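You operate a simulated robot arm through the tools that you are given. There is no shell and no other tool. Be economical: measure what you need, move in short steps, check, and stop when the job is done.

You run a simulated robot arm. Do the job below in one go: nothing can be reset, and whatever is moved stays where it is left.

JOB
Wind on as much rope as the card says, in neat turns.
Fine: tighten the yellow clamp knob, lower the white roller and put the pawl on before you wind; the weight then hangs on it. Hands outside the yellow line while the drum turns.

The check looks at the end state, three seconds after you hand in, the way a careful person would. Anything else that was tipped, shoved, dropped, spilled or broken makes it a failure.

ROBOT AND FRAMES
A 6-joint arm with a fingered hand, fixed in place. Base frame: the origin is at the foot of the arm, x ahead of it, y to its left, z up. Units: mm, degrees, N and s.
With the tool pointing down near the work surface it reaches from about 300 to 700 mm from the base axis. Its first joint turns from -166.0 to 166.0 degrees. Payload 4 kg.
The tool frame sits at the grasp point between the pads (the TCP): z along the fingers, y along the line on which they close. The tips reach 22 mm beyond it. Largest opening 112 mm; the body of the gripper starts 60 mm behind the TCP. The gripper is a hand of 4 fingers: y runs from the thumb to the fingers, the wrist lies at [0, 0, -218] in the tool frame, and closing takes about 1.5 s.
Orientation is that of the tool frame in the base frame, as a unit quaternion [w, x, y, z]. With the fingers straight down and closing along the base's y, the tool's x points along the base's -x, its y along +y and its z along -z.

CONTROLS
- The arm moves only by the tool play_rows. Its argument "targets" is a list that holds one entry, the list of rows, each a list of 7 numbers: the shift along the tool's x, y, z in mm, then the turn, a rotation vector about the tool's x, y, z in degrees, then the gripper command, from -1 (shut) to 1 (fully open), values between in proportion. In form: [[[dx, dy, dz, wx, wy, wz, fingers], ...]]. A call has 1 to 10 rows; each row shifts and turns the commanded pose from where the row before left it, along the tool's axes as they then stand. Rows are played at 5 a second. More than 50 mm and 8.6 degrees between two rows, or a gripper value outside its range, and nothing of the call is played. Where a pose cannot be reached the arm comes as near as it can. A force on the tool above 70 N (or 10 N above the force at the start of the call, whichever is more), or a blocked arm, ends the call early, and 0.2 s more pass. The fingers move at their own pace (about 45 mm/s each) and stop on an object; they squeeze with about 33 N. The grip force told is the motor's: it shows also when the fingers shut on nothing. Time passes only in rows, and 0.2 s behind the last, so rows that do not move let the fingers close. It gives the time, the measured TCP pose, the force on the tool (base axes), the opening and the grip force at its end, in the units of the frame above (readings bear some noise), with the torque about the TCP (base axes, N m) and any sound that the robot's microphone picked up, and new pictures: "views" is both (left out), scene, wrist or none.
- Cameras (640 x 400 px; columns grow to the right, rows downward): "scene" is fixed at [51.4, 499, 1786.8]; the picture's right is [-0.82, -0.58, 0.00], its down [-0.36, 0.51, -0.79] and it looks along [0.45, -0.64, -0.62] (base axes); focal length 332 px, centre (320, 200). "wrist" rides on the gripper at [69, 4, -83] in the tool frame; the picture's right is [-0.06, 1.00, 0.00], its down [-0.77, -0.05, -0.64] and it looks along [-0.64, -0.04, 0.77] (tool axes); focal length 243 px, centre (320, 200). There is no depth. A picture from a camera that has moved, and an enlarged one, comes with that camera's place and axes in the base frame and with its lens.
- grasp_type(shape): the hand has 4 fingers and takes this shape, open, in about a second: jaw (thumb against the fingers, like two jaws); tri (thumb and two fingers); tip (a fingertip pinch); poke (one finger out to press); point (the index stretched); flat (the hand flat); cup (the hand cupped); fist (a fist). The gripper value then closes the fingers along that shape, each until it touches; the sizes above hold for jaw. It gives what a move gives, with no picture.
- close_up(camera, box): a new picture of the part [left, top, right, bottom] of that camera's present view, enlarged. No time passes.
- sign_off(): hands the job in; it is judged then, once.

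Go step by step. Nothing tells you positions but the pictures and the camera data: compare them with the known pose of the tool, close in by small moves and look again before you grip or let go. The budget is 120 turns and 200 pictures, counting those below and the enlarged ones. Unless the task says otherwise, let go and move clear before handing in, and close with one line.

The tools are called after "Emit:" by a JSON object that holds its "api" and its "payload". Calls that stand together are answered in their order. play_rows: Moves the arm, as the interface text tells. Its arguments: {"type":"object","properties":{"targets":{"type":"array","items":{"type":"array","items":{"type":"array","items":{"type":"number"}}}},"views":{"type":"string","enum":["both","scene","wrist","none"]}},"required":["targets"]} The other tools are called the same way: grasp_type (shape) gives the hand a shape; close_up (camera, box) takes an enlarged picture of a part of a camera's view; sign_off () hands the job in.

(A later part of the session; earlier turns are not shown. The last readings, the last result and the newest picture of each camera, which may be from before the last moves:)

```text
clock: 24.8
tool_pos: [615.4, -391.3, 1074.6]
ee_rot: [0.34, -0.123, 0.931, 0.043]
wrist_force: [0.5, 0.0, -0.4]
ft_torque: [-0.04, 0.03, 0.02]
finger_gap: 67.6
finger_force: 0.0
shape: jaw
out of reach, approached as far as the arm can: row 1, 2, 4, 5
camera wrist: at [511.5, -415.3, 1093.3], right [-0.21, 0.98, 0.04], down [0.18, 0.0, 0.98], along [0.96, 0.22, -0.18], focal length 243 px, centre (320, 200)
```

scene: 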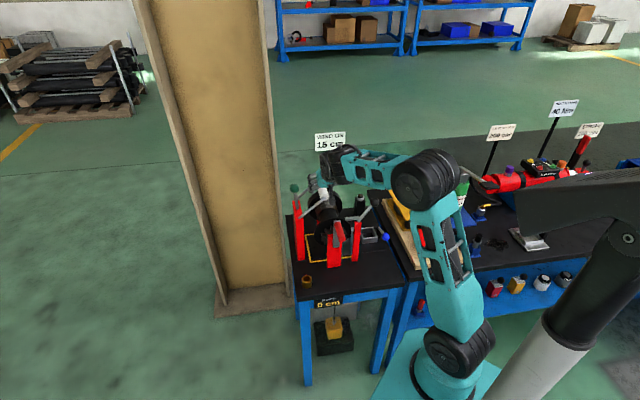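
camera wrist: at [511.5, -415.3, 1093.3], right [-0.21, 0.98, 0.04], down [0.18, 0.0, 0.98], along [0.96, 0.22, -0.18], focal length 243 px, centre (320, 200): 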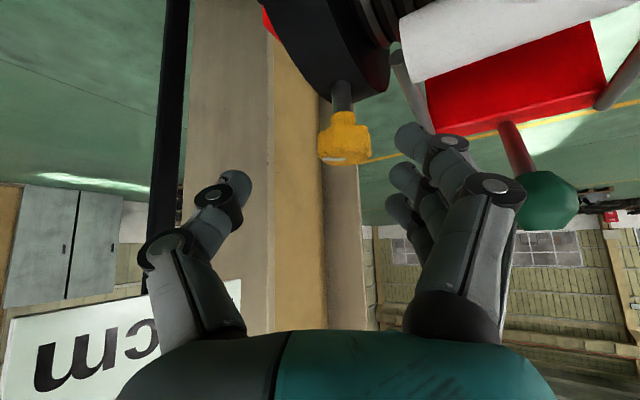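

Emit:
{"api": "play_rows", "payload": {"targets": [[[20, 9, -3, 0, 0, 0, 0.2], [20, 9, -3, 0, 0, 0, 0.2], [0, 0, 0, 4.8, 0, 5.75, 0.2], [0, 0, 0, 4.8, 0, 5.75, 0.2], [0, 0, 0, 0, 0, 0, 0.2]]], "views": "wrist"}}

```text
clock: 26.0
tool_pos: [557.1, -420.9, 1122.6]
ee_rot: [0.33, -0.007, 0.944, 0.018]
wrist_force: [-0.3, -0.1, 0.5]
ft_torque: [0.01, 0.0, 0.0]
finger_gap: 67.6
finger_force: 0.0
shape: jaw
out of reach, approached as far as the arm can: row 2, 3, 4
camera wrist: at [450.7, -419.5, 1143.6], right [0.03, 1.0, 0.07], down [0.2, -0.07, 0.98], along [0.98, -0.01, -0.2], focal length 243 px, centre (320, 200)
```

wrist: 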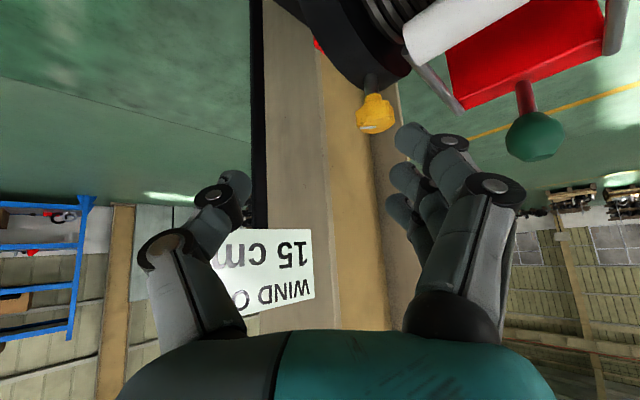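

Emit:
{"api": "play_rows", "payload": {"targets": [[[11, 10, -18, 0, 0, 0, 0.2], [11, 10, -18, 0, 0, 0, 0.2], [11, 10, -18, 0, 0, 0, 0.2], [0, 0, 0, 0, 0, 0, 0.2]]], "views": "none"}}

```text
clock: 27.0
tool_pos: [543.2, -432.2, 1157.0]
ee_rot: [0.343, -0.001, 0.939, 0.0]
wrist_force: [0.6, -0.7, 0.2]
ft_torque: [-0.02, -0.01, -0.02]
finger_gap: 67.6
finger_force: 0.0
shape: jaw
out of reach, approached as far as the arm can: row 1, 2, 3
```

Emit:
{"api": "play_rows", "payload": {"targets": [[[0, 0, 0, 4.76, 0, 5.67, 0.2], [0, 0, 0, 4.76, 0, 5.67, 0.2], [0, 0, 0, 4.76, 0, 5.67, 0.2], [0, 0, 0, 4.76, 0, 5.67, 0.2], [0, 0, 0, 4.76, 0, 5.67, 0.2], [0, 0, 0, 4.76, 0, 5.67, 0.2], [0, 0, 0, 0, 0, 0, 0.2]]], "views": "both"}}

```text
clock: 28.6
tool_pos: [468.2, -435.5, 1299.1]
ee_rot: [0.309, 0.355, 0.874, -0.123]
wrist_force: [0.1, -0.9, -0.3]
ft_torque: [0.0, 0.0, -0.03]
finger_gap: 67.8
finger_force: 0.1
shape: jaw
out of reach, approached as far as the arm can: row 1, 2, 3, 4, 5, 6
camera wrist: at [393.6, -358.7, 1319.3], right [0.73, 0.68, 0.04], down [0.1, -0.17, 0.98], along [0.68, -0.71, -0.19], focal length 243 px, centre (320, 200)
```

scene: 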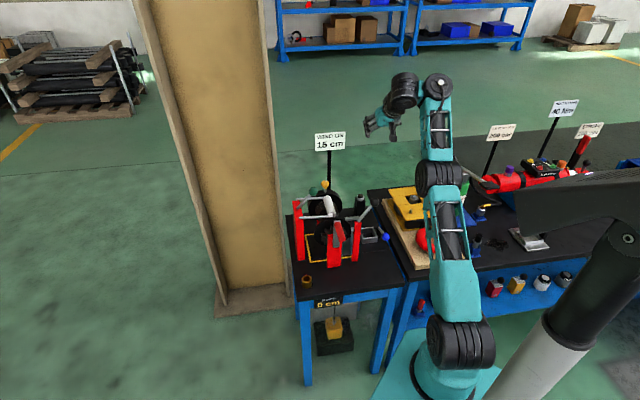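
wrist: 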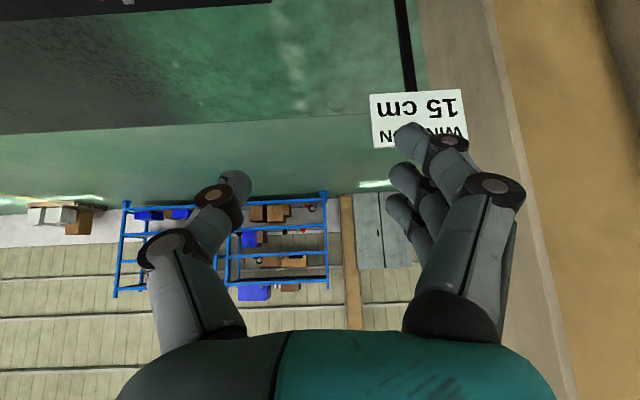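

Emit:
{"api": "play_rows", "payload": {"targets": [[[17.7, 24, -14.8, 0, 0, 0, 0.2], [17.7, 24, -14.8, 0, 0, 0, 0.2], [17.7, 24, -14.8, 0, 0, 0, 0.2], [0, 0, 0, 0, 0, 0, 0.2]]], "views": "scene"}}

```text
clock: 29.6
tool_pos: [501.9, -363.0, 1329.1]
ee_rot: [0.315, 0.355, 0.871, -0.129]
wrist_force: [0.1, 0.6, 0.9]
ft_torque: [0.02, 0.01, -0.02]
finger_gap: 67.5
finger_force: 0.1
shape: jaw
out of reach, approached as far as the arm can: row 1, 2, 3
```

scene: 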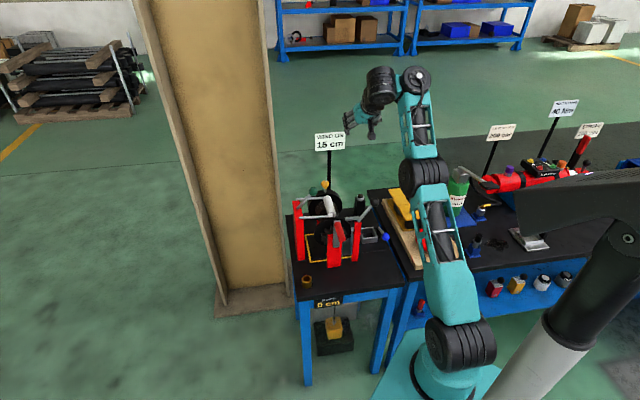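

Emit:
{"api": "play_rows", "payload": {"targets": [[[0, 0, 0, 0, 8, 0, 0.2], [0, 0, 0, 0, 8, 0, 0.2], [0, 0, 0, 0, 8, 0, 0.2], [0, 0, 0, 0, 8, 0, 0.2], [0, 0, 0, 0, 8, 0, 0.2], [0, 0, 0, 0, 0, 0, 0.2]]], "views": "scene"}}

```text
clock: 31.0
tool_pos: [447.3, -352.7, 1293.0]
ee_rot: [0.031, 0.377, 0.926, -0.012]
wrist_force: [0.1, 0.7, 0.2]
ft_torque: [-0.02, -0.01, 0.02]
finger_gap: 67.6
finger_force: 0.0
shape: jaw
out of reach, approached as far as the arm can: row 3, 4, 5
```

scene: 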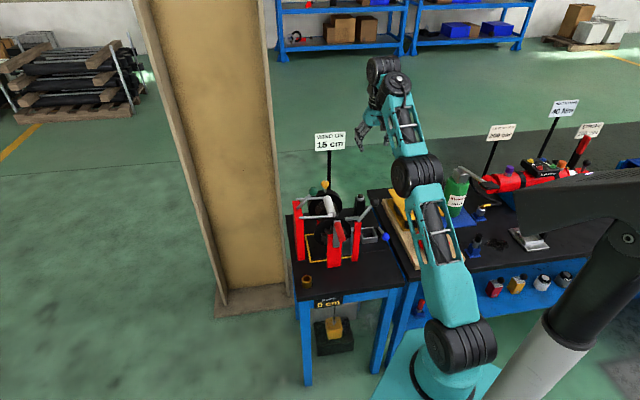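

Emit:
{"api": "play_rows", "payload": {"targets": [[[0, 0, 40, 0, 0, 0, 0.2], [0, 0, 40, 0, 0, 0, 0.2], [0, 0, 40, 0, 0, 0, 0.2], [0, 0, 0, 0, 0, 0, 0.2]]], "views": "none"}}

```text
clock: 32.0
tool_pos: [453.1, -358.1, 1169.6]
ee_rot: [0.032, 0.376, 0.926, -0.013]
wrist_force: [0.3, 0.2, 0.6]
ft_torque: [0.01, -0.02, -0.01]
finger_gap: 67.6
finger_force: 0.1
shape: jaw
```

Emit:
{"api": "play_rows", "payload": {"targets": [[[20, 0, 0, 0, 3.7, -7.35, 0.2], [20, 0, 0, 0, 0, -7.35, 0.2], [0, 0, 0, 0, 0, -7.35, 0.2], [0, 0, 0, 0, 0, -7.35, 0.2], [0, 0, 0, 0, 0, -7.35, 0.2], [0, 0, 0, 0, 0, -7.35, 0.2]]], "views": "none"}}

Emit:
{"api": "play_rows", "payload": {"targets": [[[0, 0, 0, 0, -7.5, 0, 0.2], [0, 0, 0, 0, -7.5, 0, 0.2], [0, 0, 0, 0, -7.5, 0, 0.2], [0, 0, 0, 0, -7.5, 0, 0.2], [0, 0, 0, 0, -7.5, 0, 0.2], [0, 0, 0, 0, -7.5, 0, 0.2], [0, 0, 0, 0, -7.5, 0, 0.2], [0, 0, 0, 0, -7.5, 0, 0.2]]], "views": "both"}}

```text
clock: 33.4
tool_pos: [424.1, -331.4, 1169.2]
ee_rot: [0.0, 0.001, 1.0, -0.003]
wrist_force: [-0.6, 0.0, -0.5]
ft_torque: [0.02, 0.0, -0.02]
finger_gap: 67.5
finger_force: 0.1
shape: jaw
```

```text
clock: 35.2
tool_pos: [459.5, -370.9, 1220.8]
ee_rot: [0.502, -0.001, 0.865, -0.004]
wrist_force: [0.0, -0.1, -1.0]
ft_torque: [-0.02, 0.02, -0.01]
finger_gap: 67.8
finger_force: 0.0
shape: jaw
out of reach, approached as far as the arm can: row 1, 2, 3, 4
camera wrist: at [351.6, -365.0, 1202.1], right [0.03, 1.0, 0.05], down [-0.18, -0.04, 0.98], along [0.98, -0.04, 0.17], focal length 243 px, centre (320, 200)
```

scene: 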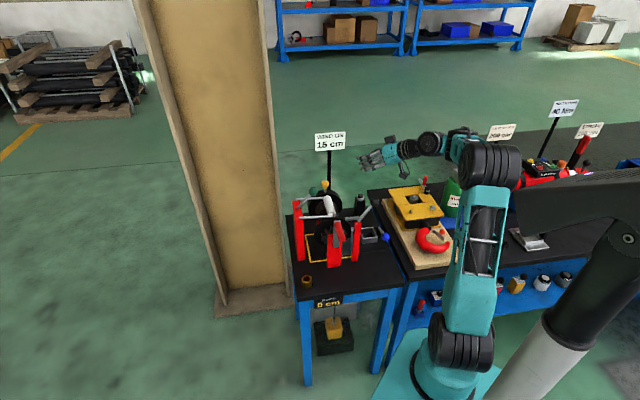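
wrist: 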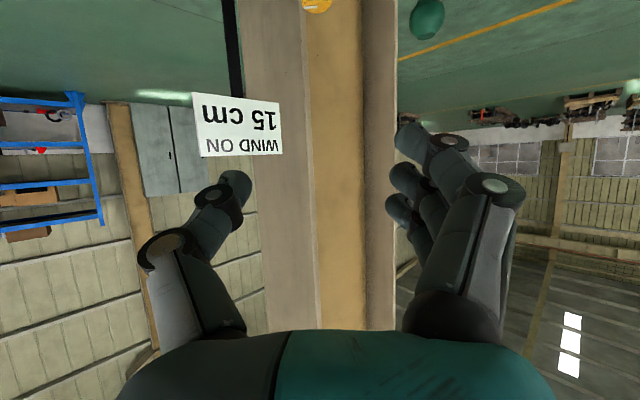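

Emit:
{"api": "play_rows", "payload": {"targets": [[[13.3, 0.6, 35.7, 0, 0, 0, 0.2], [13.3, 0.6, 35.7, 0, 0, 0, 0.2], [13.3, 0.6, 35.7, 0, 0, 0, 0.2], [13.3, 0.6, 35.7, 0, 0, 0, 0.2], [13.3, 0.6, 35.7, 0, 0, 0, 0.2]]], "views": "both"}}

Emit:
{"api": "close_up", "payload": {"camera": "wrist", "box": [220, 50, 420, 210]}}

```text
clock: 36.4
tool_pos: [579.8, -367.5, 1071.0]
ee_rot: [0.501, -0.001, 0.866, -0.004]
wrist_force: [-0.1, -1.0, -0.5]
ft_torque: [0.03, 0.03, 0.0]
finger_gap: 67.3
finger_force: 0.0
shape: jaw
camera wrist: at [474.0, -362.2, 1052.7], right [0.03, 1.0, 0.05], down [-0.18, -0.04, 0.98], along [0.98, -0.04, 0.17], focal length 243 px, centre (320, 200)
```

scene: 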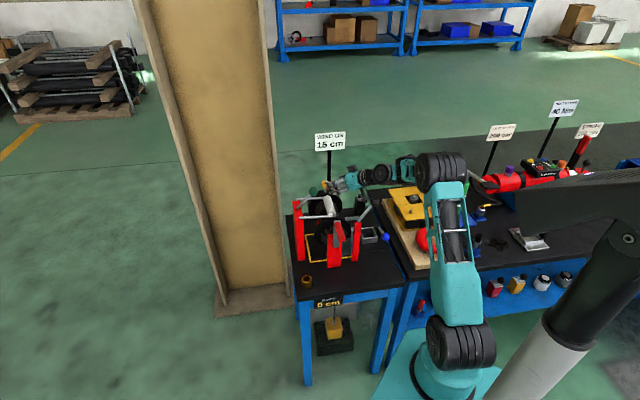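
wrist: 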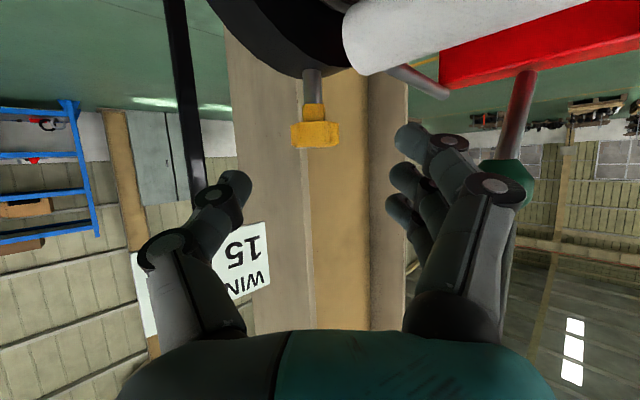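

```text
2.50 times, centred on (320, 130) of wrist
camera zoom: at [474.0, -362.2, 1052.7], right [0.03, 1.0, 0.05], down [-0.18, -0.04, 0.98], along [0.98, -0.04, 0.17], focal length 606 px, centre (320, 375)
```

zoom: 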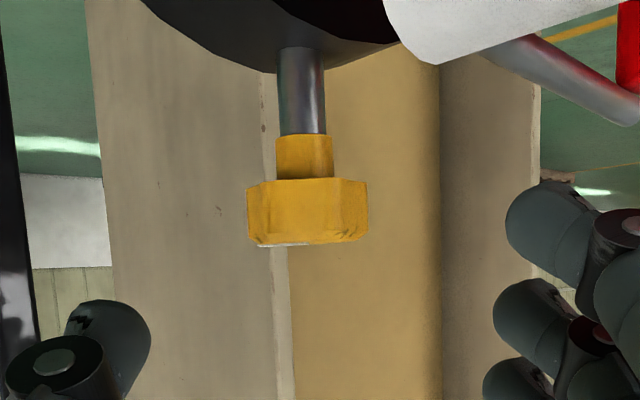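

Emit:
{"api": "play_rows", "payload": {"targets": [[[-0.9, -0.7, 19.5, 0, 0, 0, 0.2], [-0.9, -0.7, 19.5, 0, 0, 0, 0.2], [-0.9, -0.7, 19.5, 0, 0, 0, 0.2]]], "views": "wrist"}}

```text
clock: 37.2
tool_pos: [632.9, -369.5, 1046.1]
ee_rot: [0.5, 0.0, 0.866, -0.004]
wrist_force: [-0.2, 0.3, 1.0]
ft_torque: [0.01, -0.02, 0.02]
finger_gap: 67.6
finger_force: 0.0
shape: jaw
camera wrist: at [525.8, -363.8, 1026.7], right [0.03, 1.0, 0.05], down [-0.17, -0.04, 0.98], along [0.98, -0.04, 0.17], focal length 243 px, centre (320, 200)
```

wrist: 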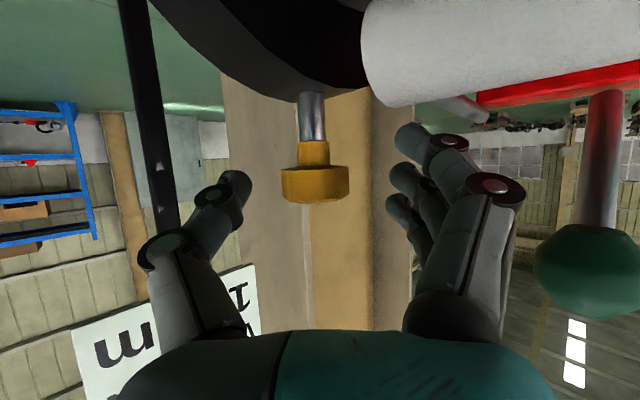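

Emit:
{"api": "play_rows", "payload": {"targets": [[[2, -1, 0, 0, 0, 0, -0.4], [2, 0, 0, 0, 0, 0, -1], [0, 0, 0, 0, 0, 0, -1], [0, 0, 0, 0, 0, 0, -1], [0, 0, 0, 0, 0, 0, -1], [0, 0, 0, 0, 0, 0, -1], [0, 0, 0, 0, 0, 0, -1]]], "views": "wrist"}}

Emit:
{"api": "close_up", "payload": {"camera": "wrist", "box": [220, 80, 420, 240]}}

```text
clock: 38.8
tool_pos: [631.6, -373.4, 1042.8]
ee_rot: [0.5, 0.001, 0.866, -0.005]
wrist_force: [6.4, -8.2, -3.1]
ft_torque: [0.12, 0.0, -0.07]
finger_gap: 13.3
finger_force: 33.0
shape: jaw
camera wrist: at [523.8, -366.9, 1024.8], right [0.04, 1.0, 0.05], down [-0.17, -0.04, 0.98], along [0.98, -0.04, 0.17], focal length 243 px, centre (320, 200)
```

wrist: 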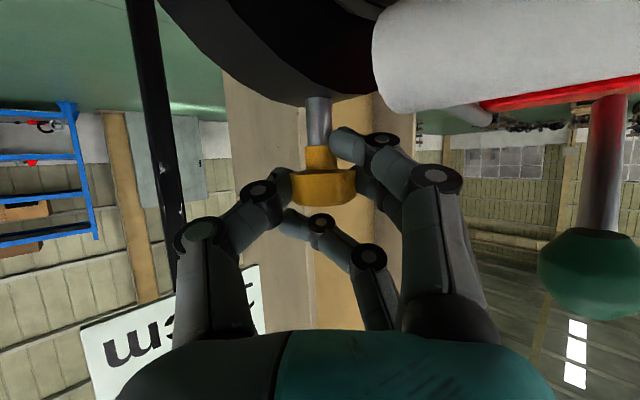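

```text
2.50 times, centred on (320, 160) of wrist
camera zoom: at [523.8, -366.9, 1024.8], right [0.04, 1.0, 0.05], down [-0.17, -0.04, 0.98], along [0.98, -0.04, 0.17], focal length 606 px, centre (320, 300)
```

zoom: 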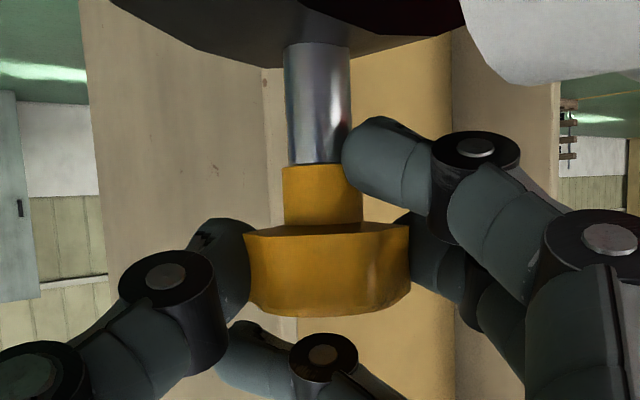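

Emit:
{"api": "play_rows", "payload": {"targets": [[[0, 3, 0, 0, 0, 0, -1], [0, 0, 0, 6.06, 0, 3.5, -1], [0, 0, 0, 6.06, 0, 3.5, -1], [0, 0, 0, 6.06, 0, 3.5, -1]]], "views": "wrist"}}

Emit:
{"api": "close_up", "payload": {"camera": "wrist", "box": [220, 80, 420, 240]}}

```text
clock: 39.8
tool_pos: [631.1, -368.9, 1043.2]
ee_rot: [0.492, 0.158, 0.851, -0.094]
wrist_force: [6.1, -7.9, -0.6]
ft_torque: [0.03, -0.04, 0.02]
finger_gap: 12.5
finger_force: 33.0
shape: jaw
camera wrist: at [532.5, -325.5, 1024.4], right [0.39, 0.92, 0.05], down [-0.18, 0.02, 0.98], along [0.9, -0.39, 0.17], focal length 243 px, centre (320, 200)
```

wrist: 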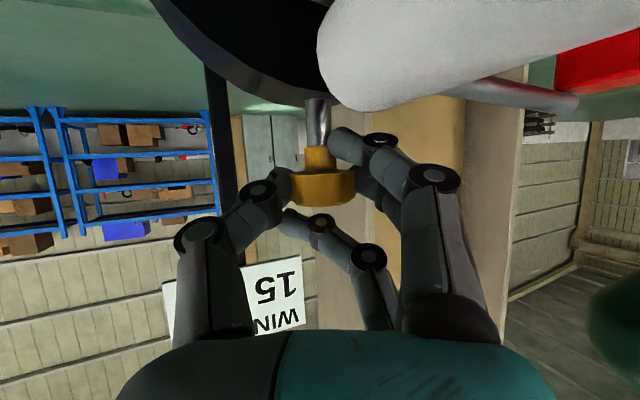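

```text
2.50 times, centred on (320, 160) of wrist
camera zoom: at [532.5, -325.5, 1024.4], right [0.39, 0.92, 0.05], down [-0.18, 0.02, 0.98], along [0.9, -0.39, 0.17], focal length 606 px, centre (320, 300)
```

zoom: 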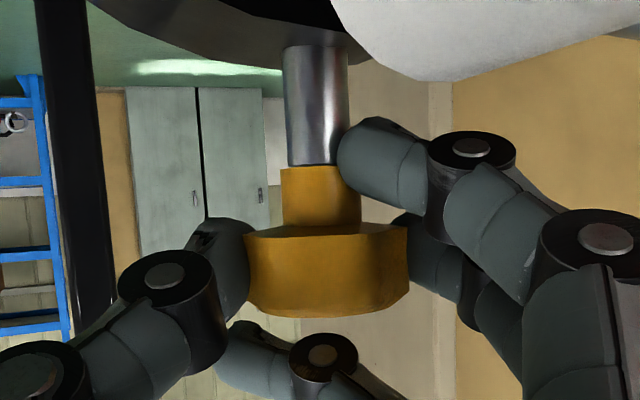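

Emit:
{"api": "play_rows", "payload": {"targets": [[[0, 0, 0, 6.06, 0, 3.5, -1], [0, 0, 0, 6.06, 0, 3.5, -1], [0, 0, 0, 3.5, 0, 2, -1]]], "views": "both"}}

Emit:
{"api": "close_up", "payload": {"camera": "wrist", "box": [220, 80, 420, 240]}}

Emit:
{"api": "close_up", "payload": {"camera": "scene", "box": [280, 155, 400, 245]}}

```text
clock: 40.6
tool_pos: [630.2, -368.9, 1043.4]
ee_rot: [0.473, 0.289, 0.815, -0.17]
wrist_force: [5.5, -1.8, -2.3]
ft_torque: [0.19, -0.12, 0.06]
finger_gap: 11.8
finger_force: 33.3
shape: jaw
camera wrist: at [550.0, -296.6, 1024.2], right [0.66, 0.75, 0.05], down [-0.17, 0.08, 0.98], along [0.74, -0.65, 0.18], focal length 243 px, centre (320, 200)
```

scene: 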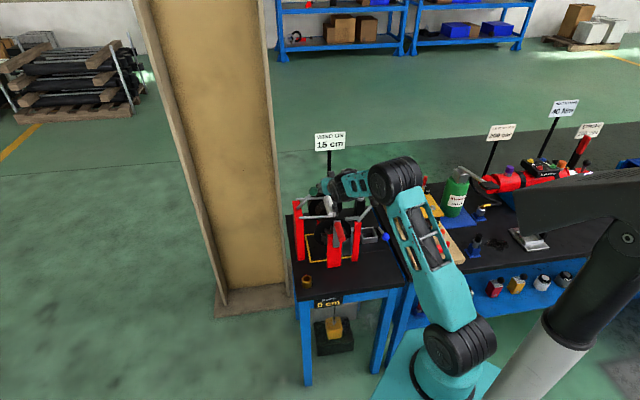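
wrist: 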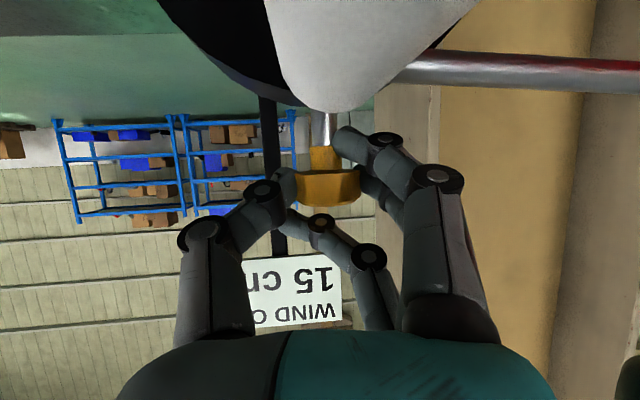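

```text
2.50 times, centred on (320, 160) of wrist
camera zoom: at [550.0, -296.6, 1024.2], right [0.66, 0.75, 0.05], down [-0.17, 0.08, 0.98], along [0.74, -0.65, 0.18], focal length 606 px, centre (320, 300)
```

zoom: 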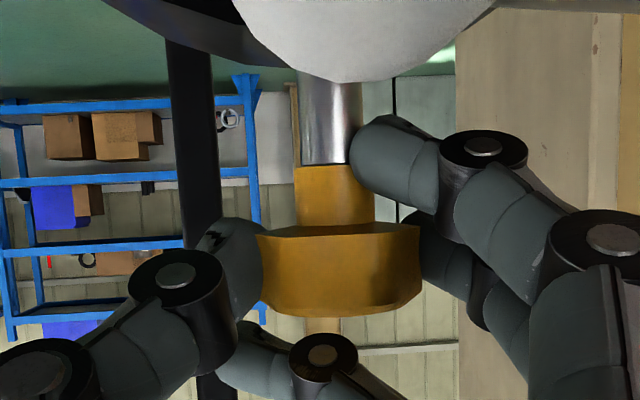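

```text
4.44 times, centred on (340, 200) of scene
camera zoom: at [51.4, 499.0, 1786.8], right [-0.82, -0.58, 0.0], down [-0.36, 0.51, -0.79], along [0.45, -0.64, -0.62], focal length 1476 px, centre (231, 200)
```

zoom: 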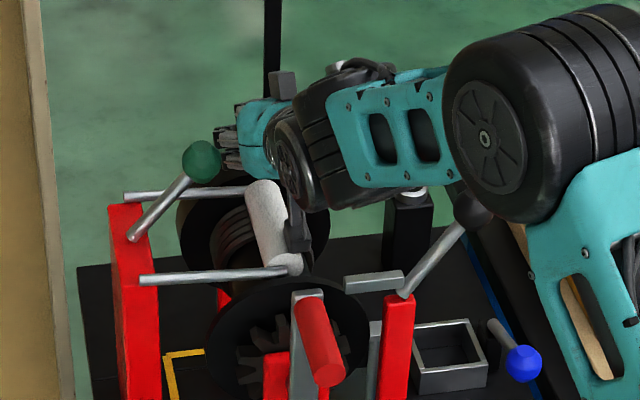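

Emit:
{"api": "play_rows", "payload": {"targets": [[[0, 0, 0, 0, 0, 0, 0], [0, 0, 0, 0, 0, 0, 0], [0, 0, 0, 0, 0, 0, 0], [0, 0, 0, -6.06, 0, -3.5, 0], [0, 0, 0, -6.06, 0, -3.5, 0], [0, 0, 0, -6.06, 0, -3.5, 0], [0, 0, 0, -6.06, 0, -3.5, 0], [0, 0, 0, -6.06, 0, -3.5, 0], [0, 0, 0, -6.06, 0, -3.5, 0]]], "views": "wrist"}}

Emit:
{"api": "close_up", "payload": {"camera": "wrist", "box": [220, 80, 420, 240]}}

```text
clock: 42.6
tool_pos: [630.4, -369.1, 1042.9]
ee_rot: [0.5, -0.024, 0.866, 0.009]
wrist_force: [0.3, -0.1, 0.2]
ft_torque: [0.0, 0.0, 0.01]
finger_gap: 55.5
finger_force: 0.2
shape: jaw
camera wrist: at [523.2, -369.7, 1024.4], right [-0.02, 1.0, 0.05], down [-0.17, -0.05, 0.98], along [0.98, 0.01, 0.17], focal length 243 px, centre (320, 200)
```

wrist: 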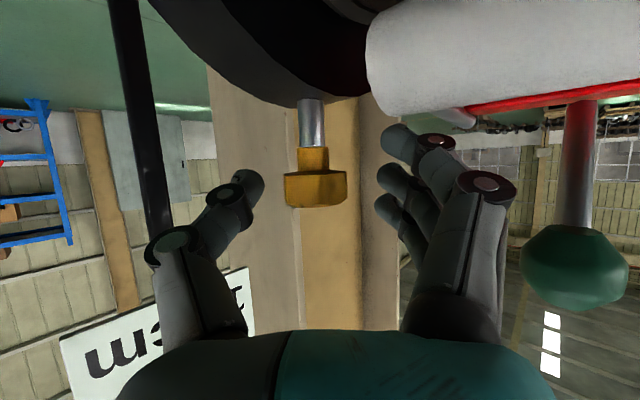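

```text
2.50 times, centred on (320, 160) of wrist
camera zoom: at [523.2, -369.7, 1024.4], right [-0.02, 1.0, 0.05], down [-0.17, -0.05, 0.98], along [0.98, 0.01, 0.17], focal length 606 px, centre (320, 300)
```

zoom: 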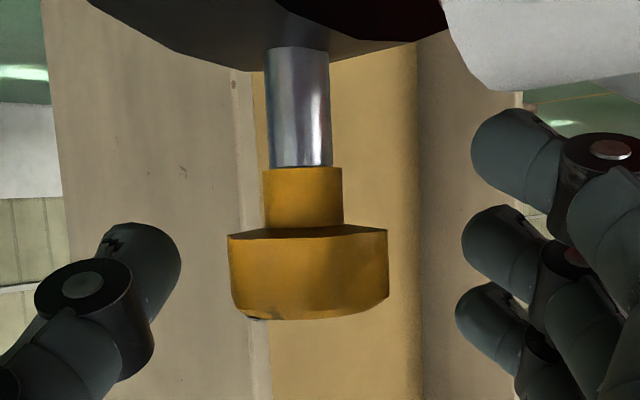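

Emit:
{"api": "play_rows", "payload": {"targets": [[[0, -3, 0, 0, 0, 0, -1], [0, 0, 0, 0, 0, 0, -1], [0, 0, 0, 0, 0, 0, -1], [0, 0, 0, 0, 0, 0, -1], [0, 0, 0, 6.06, 0, 3.5, -1], [0, 0, 0, 6.06, 0, 3.5, -1], [0, 0, 0, 6.06, 0, 3.5, -1], [0, 0, 0, 6.06, 0, 3.5, -1], [0, 0, 0, 6.06, 0, 3.5, -1], [0, 0, 0, 6.06, 0, 3.5, -1]]], "views": "wrist"}}

Emit:
{"api": "close_up", "payload": {"camera": "wrist", "box": [220, 80, 420, 240]}}

```text
clock: 44.8
tool_pos: [630.0, -370.6, 1042.0]
ee_rot: [0.472, 0.289, 0.816, -0.169]
wrist_force: [-10.8, 15.6, -7.3]
ft_torque: [0.45, 0.19, 0.17]
finger_gap: 13.0
finger_force: 32.9
shape: jaw
camera wrist: at [550.3, -299.2, 1023.1], right [0.66, 0.75, 0.05], down [-0.16, 0.08, 0.98], along [0.74, -0.65, 0.17], focal length 243 px, centre (320, 200)
```

wrist: 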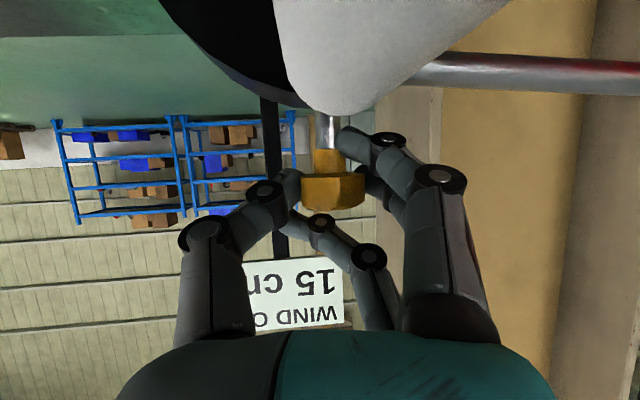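

```text
2.50 times, centred on (320, 160) of wrist
camera zoom: at [550.3, -299.2, 1023.1], right [0.66, 0.75, 0.05], down [-0.16, 0.08, 0.98], along [0.74, -0.65, 0.17], focal length 606 px, centre (320, 300)
```

zoom: 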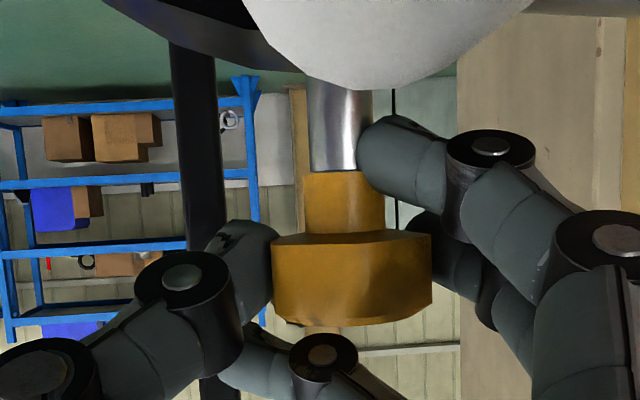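

Emit:
{"api": "play_rows", "payload": {"targets": [[[0, 0, 0, 0, 0, 0, 0], [0, 0, 0, 0, 0, 0, 0], [0, 0, 0, 0, 0, 0, 0], [0, 0, 0, -6.06, 0, -3.5, 0], [0, 0, 0, -6.06, 0, -3.5, 0], [0, 0, 0, -6.06, 0, -3.5, 0], [0, 0, 0, -6.06, 0, -3.5, 0], [0, 0, 0, -6.06, 0, -3.5, 0], [0, 0, 0, -6.06, 0, -3.5, 0]]], "views": "wrist"}}

Emit:
{"api": "close_up", "payload": {"camera": "scene", "box": [300, 165, 360, 210]}}

```text
clock: 46.8
tool_pos: [630.7, -371.8, 1044.4]
ee_rot: [0.5, -0.024, 0.866, 0.01]
wrist_force: [-0.5, 0.7, -0.6]
ft_torque: [0.0, -0.01, 0.02]
finger_gap: 55.4
finger_force: 0.3
shape: jaw
camera wrist: at [523.7, -372.8, 1024.9], right [-0.02, 1.0, 0.05], down [-0.17, -0.05, 0.98], along [0.98, 0.01, 0.17], focal length 243 px, centre (320, 200)
```

wrist: 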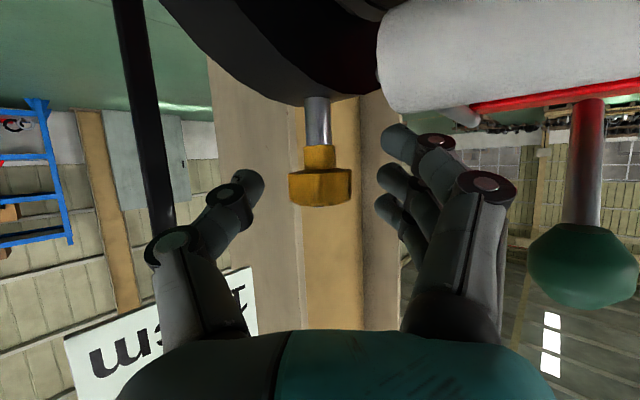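

```text
8.89 times, centred on (330, 188) of scene
camera zoom: at [51.4, 499.0, 1786.8], right [-0.82, -0.58, 0.0], down [-0.36, 0.51, -0.79], along [0.45, -0.64, -0.62], focal length 2951 px, centre (231, 311)
```

zoom: 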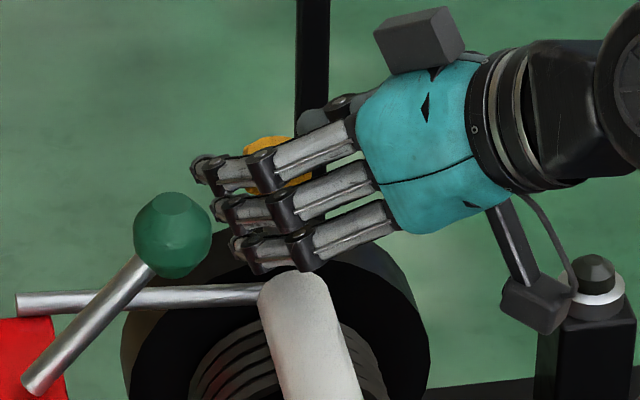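

Emit:
{"api": "play_rows", "payload": {"targets": [[[0, 0, -30, 0, 0, 0, 0.2], [0, 0, -40, 0, 0, 0, 0.2], [0, 0, -40, 0, 0, 0, 0.2]]], "views": "none"}}

Emit:
{"api": "close_up", "payload": {"camera": "scene", "box": [305, 170, 345, 200]}}

```text
clock: 47.6
tool_pos: [535.7, -379.9, 1098.6]
ee_rot: [0.5, -0.023, 0.866, 0.01]
wrist_force: [-0.2, -0.4, -1.1]
ft_torque: [0.01, 0.01, -0.01]
finger_gap: 66.8
finger_force: 0.1
shape: jaw
```

```text
13.33 times, centred on (325, 185) of scene
camera zoom: at [51.4, 499.0, 1786.8], right [-0.82, -0.58, 0.0], down [-0.36, 0.51, -0.79], along [0.45, -0.64, -0.62], focal length 4426 px, centre (253, 400)
```

zoom: 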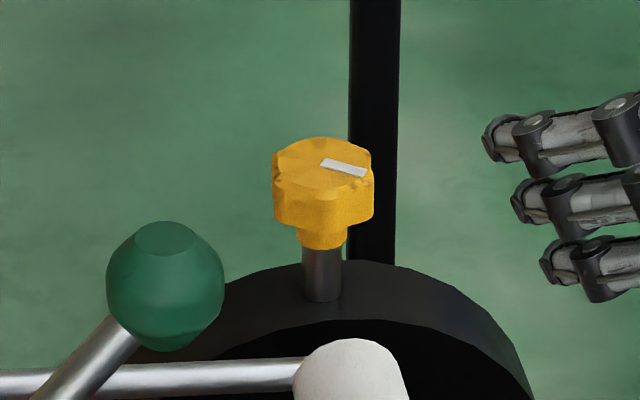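

The mark has turned about 78° clockwise, as intended. I'll go on with further strokes until it resists.

Emit:
{"api": "play_rows", "payload": {"targets": [[[0, 0, 40, 0, 0, 0, 0.2], [0, 0, 40, 0, 0, 0, 0.2], [0, 0, 30, 0, 0, 0, 0], [0, 0, 0, 0, 0, 0, -1], [0, 0, 0, 0, 0, 0, -1], [0, 0, 0, 0, 0, 0, -1], [0, 0, 0, 0, 0, 0, -1], [0, 0, 0, 0, 0, 0, -1]]], "views": "none"}}

Emit:
{"api": "play_rows", "payload": {"targets": [[[0, 0, 0, 6.06, 0, 3.5, -1], [0, 0, 0, 6.06, 0, 3.5, -1]]], "views": "none"}}

Emit:
{"api": "play_rows", "payload": {"targets": [[[0, 0, 0, 6.06, 0, 3.5, -1], [0, 0, 0, 6.06, 0, 3.5, -1]]], "views": "none"}}

Emit:
{"api": "play_rows", "payload": {"targets": [[[0, 0, 0, 6.06, 0, 3.5, -1], [0, 0, 0, 6.06, 0, 3.5, -1]]], "views": "wrist"}}

```text
clock: 49.4
tool_pos: [633.0, -373.9, 1046.4]
ee_rot: [0.5, -0.022, 0.866, 0.009]
wrist_force: [9.0, -5.9, -3.3]
ft_torque: [0.09, -0.01, -0.04]
finger_gap: 13.4
finger_force: 32.8
shape: jaw
```

```text
clock: 50.0
tool_pos: [632.0, -373.5, 1044.9]
ee_rot: [0.499, 0.083, 0.861, -0.052]
wrist_force: [10.1, -5.0, 4.0]
ft_torque: [0.12, -0.18, 0.02]
finger_gap: 12.7
finger_force: 33.3
shape: jaw
```

```text
clock: 50.6
tool_pos: [631.7, -372.2, 1044.8]
ee_rot: [0.49, 0.189, 0.844, -0.113]
wrist_force: [9.1, -2.0, 8.6]
ft_torque: [0.21, -0.25, 0.02]
finger_gap: 12.2
finger_force: 33.2
shape: jaw
```

```text
clock: 51.2
tool_pos: [630.4, -371.6, 1044.0]
ee_rot: [0.473, 0.289, 0.814, -0.17]
wrist_force: [5.9, 1.3, 12.8]
ft_torque: [0.28, -0.37, 0.02]
finger_gap: 13.0
finger_force: 33.4
shape: jaw
camera wrist: at [550.3, -300.7, 1025.0], right [0.66, 0.75, 0.05], down [-0.17, 0.08, 0.98], along [0.74, -0.65, 0.18], focal length 243 px, centre (320, 200)
```

wrist: 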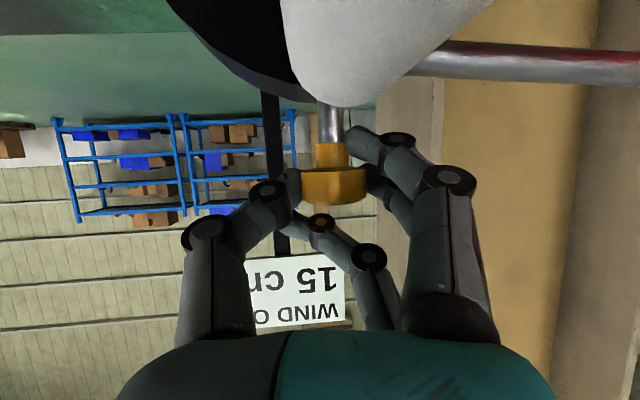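

Emit:
{"api": "play_rows", "payload": {"targets": [[[0, 0, 0, 0, 0, 0, 0], [0, 0, 0, 0, 0, 0, 0], [0, 0, 0, 0, 0, 0, 0], [0, 0, 0, -6.06, 0, -3.5, 0], [0, 0, 0, -6.06, 0, -3.5, 0], [0, 0, 0, -6.06, 0, -3.5, 0], [0, 0, 0, -6.06, 0, -3.5, 0], [0, 0, 0, -6.06, 0, -3.5, 0], [0, 0, 0, -6.06, 0, -3.5, 0]]], "views": "none"}}

Emit:
{"api": "play_rows", "payload": {"targets": [[[0, 0, -30, 0, 0, 0, 0.2], [0, 0, -40, 0, 0, 0, 0.2], [0, 0, -40, 0, 0, 0, 0.2]]], "views": "none"}}

Emit:
{"api": "close_up", "payload": {"camera": "scene", "box": [305, 170, 345, 200]}}

```text
clock: 53.2
tool_pos: [630.9, -372.2, 1043.8]
ee_rot: [0.5, -0.024, 0.866, 0.01]
wrist_force: [0.1, -0.2, -0.6]
ft_torque: [-0.04, -0.03, -0.01]
finger_gap: 55.5
finger_force: 0.1
shape: jaw
```

```text
clock: 54.0
tool_pos: [538.3, -372.9, 1096.1]
ee_rot: [0.5, -0.022, 0.866, 0.009]
wrist_force: [-0.5, -0.2, -0.3]
ft_torque: [0.0, -0.02, -0.03]
finger_gap: 66.6
finger_force: 0.1
shape: jaw
```

```text
13.33 times, centred on (325, 185) of scene
camera zoom: at [51.4, 499.0, 1786.8], right [-0.82, -0.58, 0.0], down [-0.36, 0.51, -0.79], along [0.45, -0.64, -0.62], focal length 4426 px, centre (253, 400)
```

zoom: 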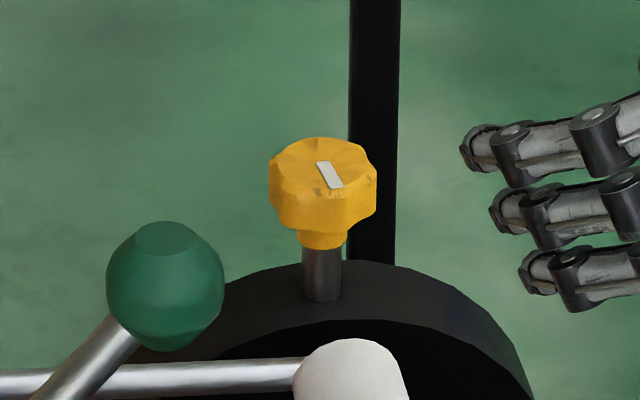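

Emit:
{"api": "play_rows", "payload": {"targets": [[[0, 0, 40, 0, 0, 0, 0.2], [0, 0, 40, 0, 0, 0, 0.2], [0, 0, 30, 0, 0, 0, 0], [0, 0, 0, 0, 0, 0, -1], [0, 0, 0, 0, 0, 0, -1], [0, 0, 0, 0, 0, 0, -1], [0, 0, 0, 0, 0, 0, -1], [0, 0, 0, 0, 0, 0, -1]]], "views": "none"}}

Emit:
{"api": "play_rows", "payload": {"targets": [[[0, 0, 0, 6.06, 0, 3.5, -1], [0, 0, 0, 6.06, 0, 3.5, -1], [0, 0, 0, 6.06, 0, 3.5, -1]]], "views": "none"}}

Emit:
{"api": "play_rows", "payload": {"targets": [[[0, 0, 0, 6.06, 0, 3.5, -1], [0, 0, 0, 6.06, 0, 3.5, -1], [0, 0, 0, 6.06, 0, 3.5, -1]]], "views": "none"}}

Emit:
{"api": "play_rows", "payload": {"targets": [[[0, 0, 0, 0, 0, 0, 0], [0, 0, 0, 0, 0, 0, 0], [0, 0, 0, 0, 0, 0, 0], [0, 0, 0, -6.06, 0, -3.5, 0], [0, 0, 0, -6.06, 0, -3.5, 0], [0, 0, 0, -6.06, 0, -3.5, 0], [0, 0, 0, -6.06, 0, -3.5, 0], [0, 0, 0, -6.06, 0, -3.5, 0], [0, 0, 0, -6.06, 0, -3.5, 0]]], "views": "none"}}

Emit:
{"api": "play_rows", "payload": {"targets": [[[0, 0, -30, 0, 0, 0, 0.2], [0, 0, -40, 0, 0, 0, 0.2], [0, 0, -40, 0, 0, 0, 0.2]]], "views": "none"}}

Emit:
{"api": "close_up", "payload": {"camera": "scene", "box": [305, 170, 345, 200]}}

```text
clock: 55.8
tool_pos: [632.4, -371.6, 1040.0]
ee_rot: [0.5, -0.022, 0.866, 0.009]
wrist_force: [8.8, -4.3, -1.9]
ft_torque: [0.1, 0.05, -0.06]
finger_gap: 14.7
finger_force: 32.9
shape: jaw
```

```text
clock: 56.6
tool_pos: [631.8, -369.5, 1040.3]
ee_rot: [0.494, 0.136, 0.855, -0.081]
wrist_force: [21.5, 1.6, -9.4]
ft_torque: [0.17, 0.11, 0.69]
finger_gap: 12.0
finger_force: 32.9
shape: jaw
```

```text
clock: 57.4
tool_pos: [632.4, -368.9, 1041.4]
ee_rot: [0.47, 0.29, 0.817, -0.168]
wrist_force: [-1.6, 16.4, -14.2]
ft_torque: [0.64, 0.27, 0.63]
finger_gap: 11.5
finger_force: 33.1
shape: jaw
```

```text
clock: 59.4
tool_pos: [630.1, -372.0, 1042.9]
ee_rot: [0.501, -0.024, 0.865, 0.009]
wrist_force: [-0.3, 0.0, -0.9]
ft_torque: [0.01, 0.02, 0.01]
finger_gap: 55.6
finger_force: 0.0
shape: jaw
```

```text
clock: 60.2
tool_pos: [536.3, -374.2, 1100.5]
ee_rot: [0.5, -0.023, 0.866, 0.01]
wrist_force: [-0.6, -0.4, 0.4]
ft_torque: [0.0, -0.02, 0.03]
finger_gap: 66.7
finger_force: 0.1
shape: jaw
```

```text
13.33 times, centred on (325, 185) of scene
camera zoom: at [51.4, 499.0, 1786.8], right [-0.82, -0.58, 0.0], down [-0.36, 0.51, -0.79], along [0.45, -0.64, -0.62], focal length 4426 px, centre (253, 400)
```

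zoom: 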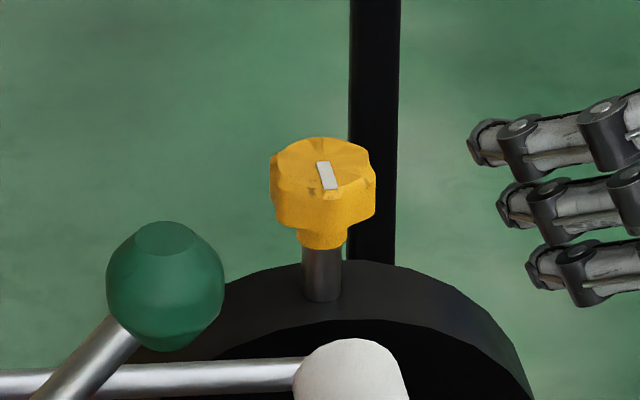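

Emit:
{"api": "play_rows", "payload": {"targets": [[[0, 0, 40, 0, 0, 0, 0.2], [0, 0, 40, 0, 0, 0, 0.2], [0, 0, 30, 0, 0, 0, 0], [0, 0, 0, 0, 0, 0, -1], [0, 0, 0, 0, 0, 0, -1], [0, 0, 0, 0, 0, 0, -1], [0, 0, 0, 0, 0, 0, -1], [0, 0, 0, 0, 0, 0, -1]]], "views": "none"}}

Emit:
{"api": "play_rows", "payload": {"targets": [[[0, 0, 0, 6.06, 0, 3.5, -1], [0, 0, 0, 6.06, 0, 3.5, -1]]], "views": "none"}}

Emit:
{"api": "play_rows", "payload": {"targets": [[[0, 0, 0, 6.06, 0, 3.5, -1], [0, 0, 0, 6.06, 0, 3.5, -1]]], "views": "none"}}

Emit:
{"api": "play_rows", "payload": {"targets": [[[0, 0, 0, 0, 0, 0, 0], [0, 0, 0, 0, 0, 0, 0], [0, 0, 0, 0, 0, 0, 0], [0, 0, 0, -6.06, 0, -3.5, 0], [0, 0, 0, -6.06, 0, -3.5, 0], [0, 0, 0, -6.06, 0, -3.5, 0], [0, 0, -30, 0, 0, 0, 0.2], [0, 0, -40, 0, 0, 0, 0.2], [0, 0, -40, 0, 0, 0, 0.2]]], "views": "none"}}

Emit:
{"api": "close_up", "payload": {"camera": "scene", "box": [305, 170, 345, 200]}}

Emit:
{"api": "close_up", "payload": {"camera": "scene", "box": [280, 165, 400, 255]}}

```text
clock: 62.0
tool_pos: [635.1, -370.0, 1042.1]
ee_rot: [0.5, -0.022, 0.866, 0.009]
wrist_force: [12.1, -6.4, -3.8]
ft_torque: [0.15, -0.02, 0.0]
finger_gap: 12.1
finger_force: 32.8
shape: jaw
```

```text
clock: 62.6
tool_pos: [634.0, -370.2, 1040.5]
ee_rot: [0.497, 0.083, 0.862, -0.051]
wrist_force: [19.2, 1.4, -7.2]
ft_torque: [0.2, -0.04, 0.49]
finger_gap: 9.3
finger_force: 33.2
shape: jaw
```

```text
clock: 63.2
tool_pos: [633.0, -370.1, 1041.2]
ee_rot: [0.488, 0.187, 0.846, -0.109]
wrist_force: [19.3, 7.1, -11.0]
ft_torque: [0.41, 0.13, 0.82]
finger_gap: 8.0
finger_force: 32.7
shape: jaw
```

```text
clock: 65.2
tool_pos: [560.3, -369.9, 1085.7]
ee_rot: [0.504, 0.027, 0.863, -0.023]
wrist_force: [33.1, -14.3, -18.9]
ft_torque: [-0.59, -3.13, 1.27]
finger_gap: 66.8
finger_force: 0.1
shape: jaw
stopped in row 9: the force on the tool passed its limit at 132 N (the readings are from after the stop); the commanded pose is now the measured one
```

```text
13.33 times, centred on (325, 185) of scene
camera zoom: at [51.4, 499.0, 1786.8], right [-0.82, -0.58, 0.0], down [-0.36, 0.51, -0.79], along [0.45, -0.64, -0.62], focal length 4426 px, centre (253, 400)
```

zoom: 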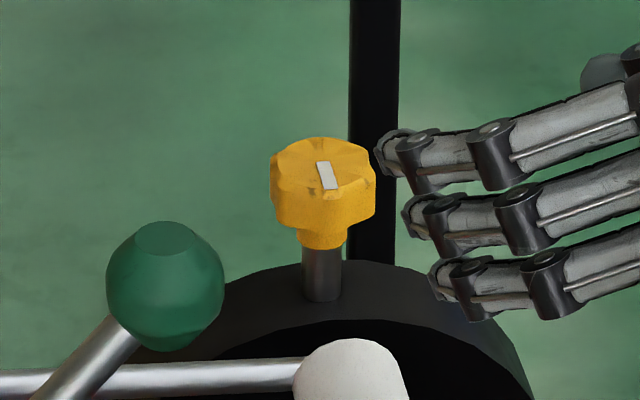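

```text
4.44 times, centred on (340, 210) of scene
camera zoom: at [51.4, 499.0, 1786.8], right [-0.82, -0.58, 0.0], down [-0.36, 0.51, -0.79], along [0.45, -0.64, -0.62], focal length 1476 px, centre (231, 156)
```

zoom: 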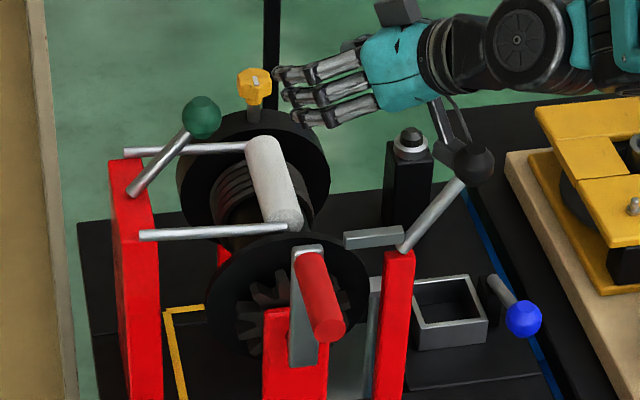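

The knob is now tight: torque rose and it no longer turns. My camera mount brushed the black-ball lever on retreat, so I'll lift clear first and then check it.

Emit:
{"api": "play_rows", "payload": {"targets": [[[0, 0, 12, 0, 0, 0, 0.2], [-29, 0, -17, 0, 0, 0, 0.2], [-29, 0, -17, 0, 0, 0, 0.2], [-29, 0, -17, 0, 0, 0, 0.2]]], "views": "none"}}

Emit:
{"api": "close_up", "payload": {"camera": "scene", "box": [280, 165, 400, 255]}}

```text
clock: 66.2
tool_pos: [568.5, -367.9, 1180.7]
ee_rot: [0.503, 0.028, 0.863, -0.023]
wrist_force: [0.9, 0.2, 0.3]
ft_torque: [-0.01, 0.01, -0.04]
finger_gap: 66.6
finger_force: 0.0
shape: jaw
```

```text
4.44 times, centred on (340, 210) of scene
camera zoom: at [51.4, 499.0, 1786.8], right [-0.82, -0.58, 0.0], down [-0.36, 0.51, -0.79], along [0.45, -0.64, -0.62], focal length 1476 px, centre (231, 156)
```

zoom: 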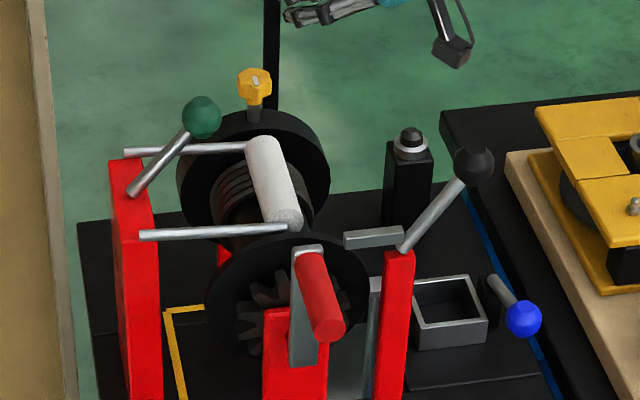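

Emit:
{"api": "play_rows", "payload": {"targets": [[[8, 5, -38, 0, 0, 0, 0.2], [8, 5, -38, 0, 0, 0, 0.2], [8, 5, -38, 0, 0, 0, 0.2], [0, 0, 0, 6.06, 0, 3.5, 0.2], [0, 0, 0, 6.06, 0, 3.5, 0.2], [0, 0, 0, 6.06, 0, 3.5, 0.2], [0, 0, 0, 6.06, 0, 3.5, 0.2], [0, 0, 0, 6.06, 0, 3.5, 0.2], [0, 0, 0, 4.8, 0, 2.8, 0.2]]], "views": "none"}}

Emit:
{"api": "play_rows", "payload": {"targets": [[[0, 0, 0, 0, 7, 0, 0.2], [0, 0, 0, 0, 7, 0, 0.2], [0, 0, 0, 0, 6, 0, 0.2]]], "views": "both"}}

```text
clock: 68.2
tool_pos: [457.2, -342.4, 1218.0]
ee_rot: [0.467, 0.329, 0.797, -0.194]
wrist_force: [-0.3, -0.5, 0.1]
ft_torque: [0.0, 0.0, 0.01]
finger_gap: 66.8
finger_force: 0.0
shape: jaw
```

```text
clock: 69.0
tool_pos: [457.2, -344.5, 1217.5]
ee_rot: [0.32, 0.357, 0.868, -0.134]
wrist_force: [-0.2, -1.0, 0.2]
ft_torque: [0.01, 0.03, -0.04]
finger_gap: 66.7
finger_force: 0.0
shape: jaw
camera wrist: at [384.1, -265.6, 1235.7], right [0.74, 0.68, 0.04], down [0.08, -0.15, 0.99], along [0.67, -0.72, -0.16], focal length 243 px, centre (320, 200)
```

scene: 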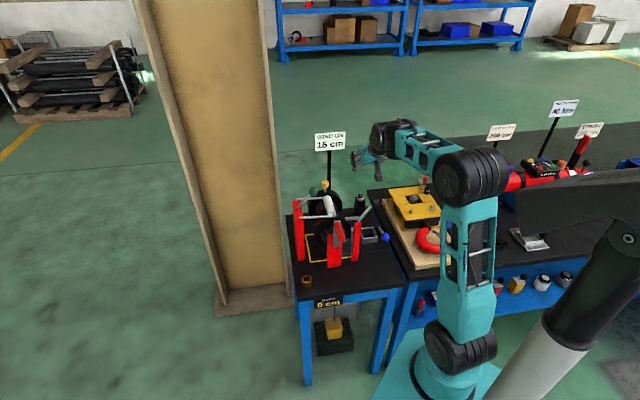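
wrist: 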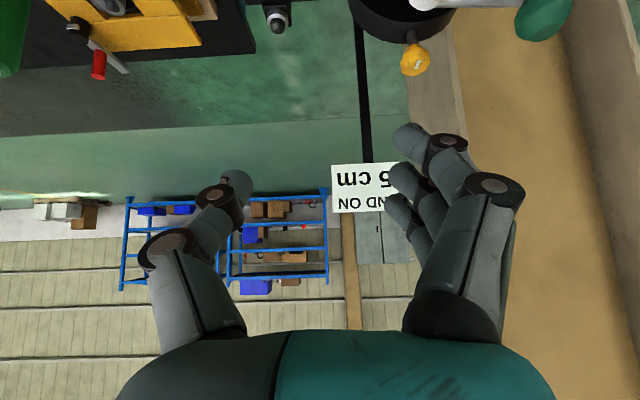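

Emit:
{"api": "play_rows", "payload": {"targets": [[[40, -10, 10, 0, 0, 0, 0.3], [40, -10, 10, 0, 0, 0, 0.3], [40, -10, 10, 0, 0, 0, 0.3]]], "views": "wrist"}}

```text
clock: 69.8
tool_pos: [383.8, -315.9, 1112.7]
ee_rot: [0.322, 0.356, 0.867, -0.134]
wrist_force: [0.5, -0.3, 0.4]
ft_torque: [-0.01, 0.01, -0.01]
finger_gap: 72.5
finger_force: 0.0
shape: jaw
camera wrist: at [311.7, -237.1, 1130.0], right [0.74, 0.68, 0.04], down [0.08, -0.14, 0.99], along [0.67, -0.72, -0.16], focal length 243 px, centre (320, 200)
```

wrist: 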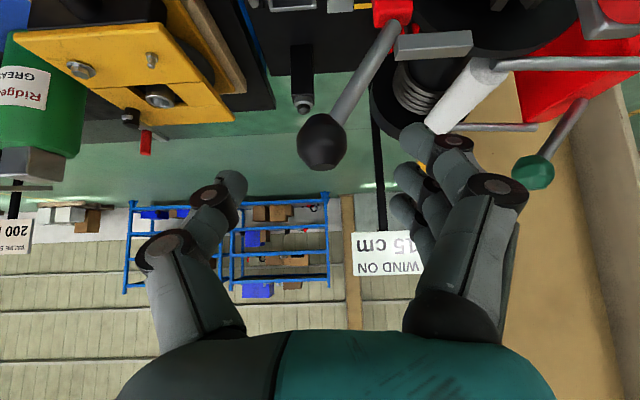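

Emit:
{"api": "play_rows", "payload": {"targets": [[[-1, 0, 23, 0, 0, 0, 0.3], [-1, 0, 23, 0, 0, 0, 0.3], [-2, 0, 22, 0, 0, 0, 0.3], [0, 0, 0, 0, 0, 0, -0.25], [0, 0, 0, 0, 0, 0, -0.25], [0, 0, 0, 0, 0, 0, -0.25]]], "views": "wrist"}}

```text
clock: 71.2
tool_pos: [418.7, -348.5, 1065.0]
ee_rot: [0.322, 0.356, 0.867, -0.133]
wrist_force: [1.5, 1.4, 0.0]
ft_torque: [0.04, -0.06, -0.03]
finger_gap: 43.8
finger_force: 0.1
shape: jaw
camera wrist: at [345.4, -270.1, 1082.2], right [0.74, 0.68, 0.04], down [0.08, -0.15, 0.99], along [0.67, -0.72, -0.16], focal length 243 px, centre (320, 200)
```

wrist: 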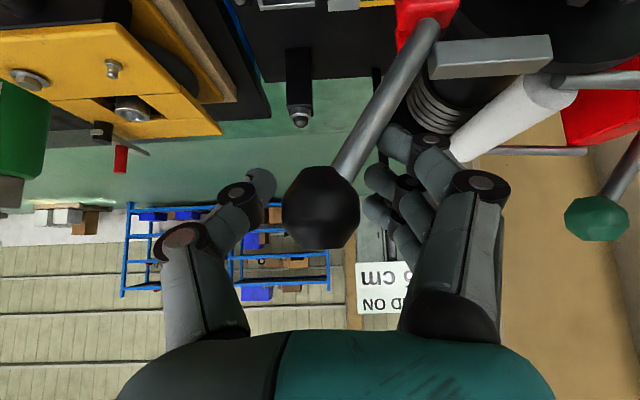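

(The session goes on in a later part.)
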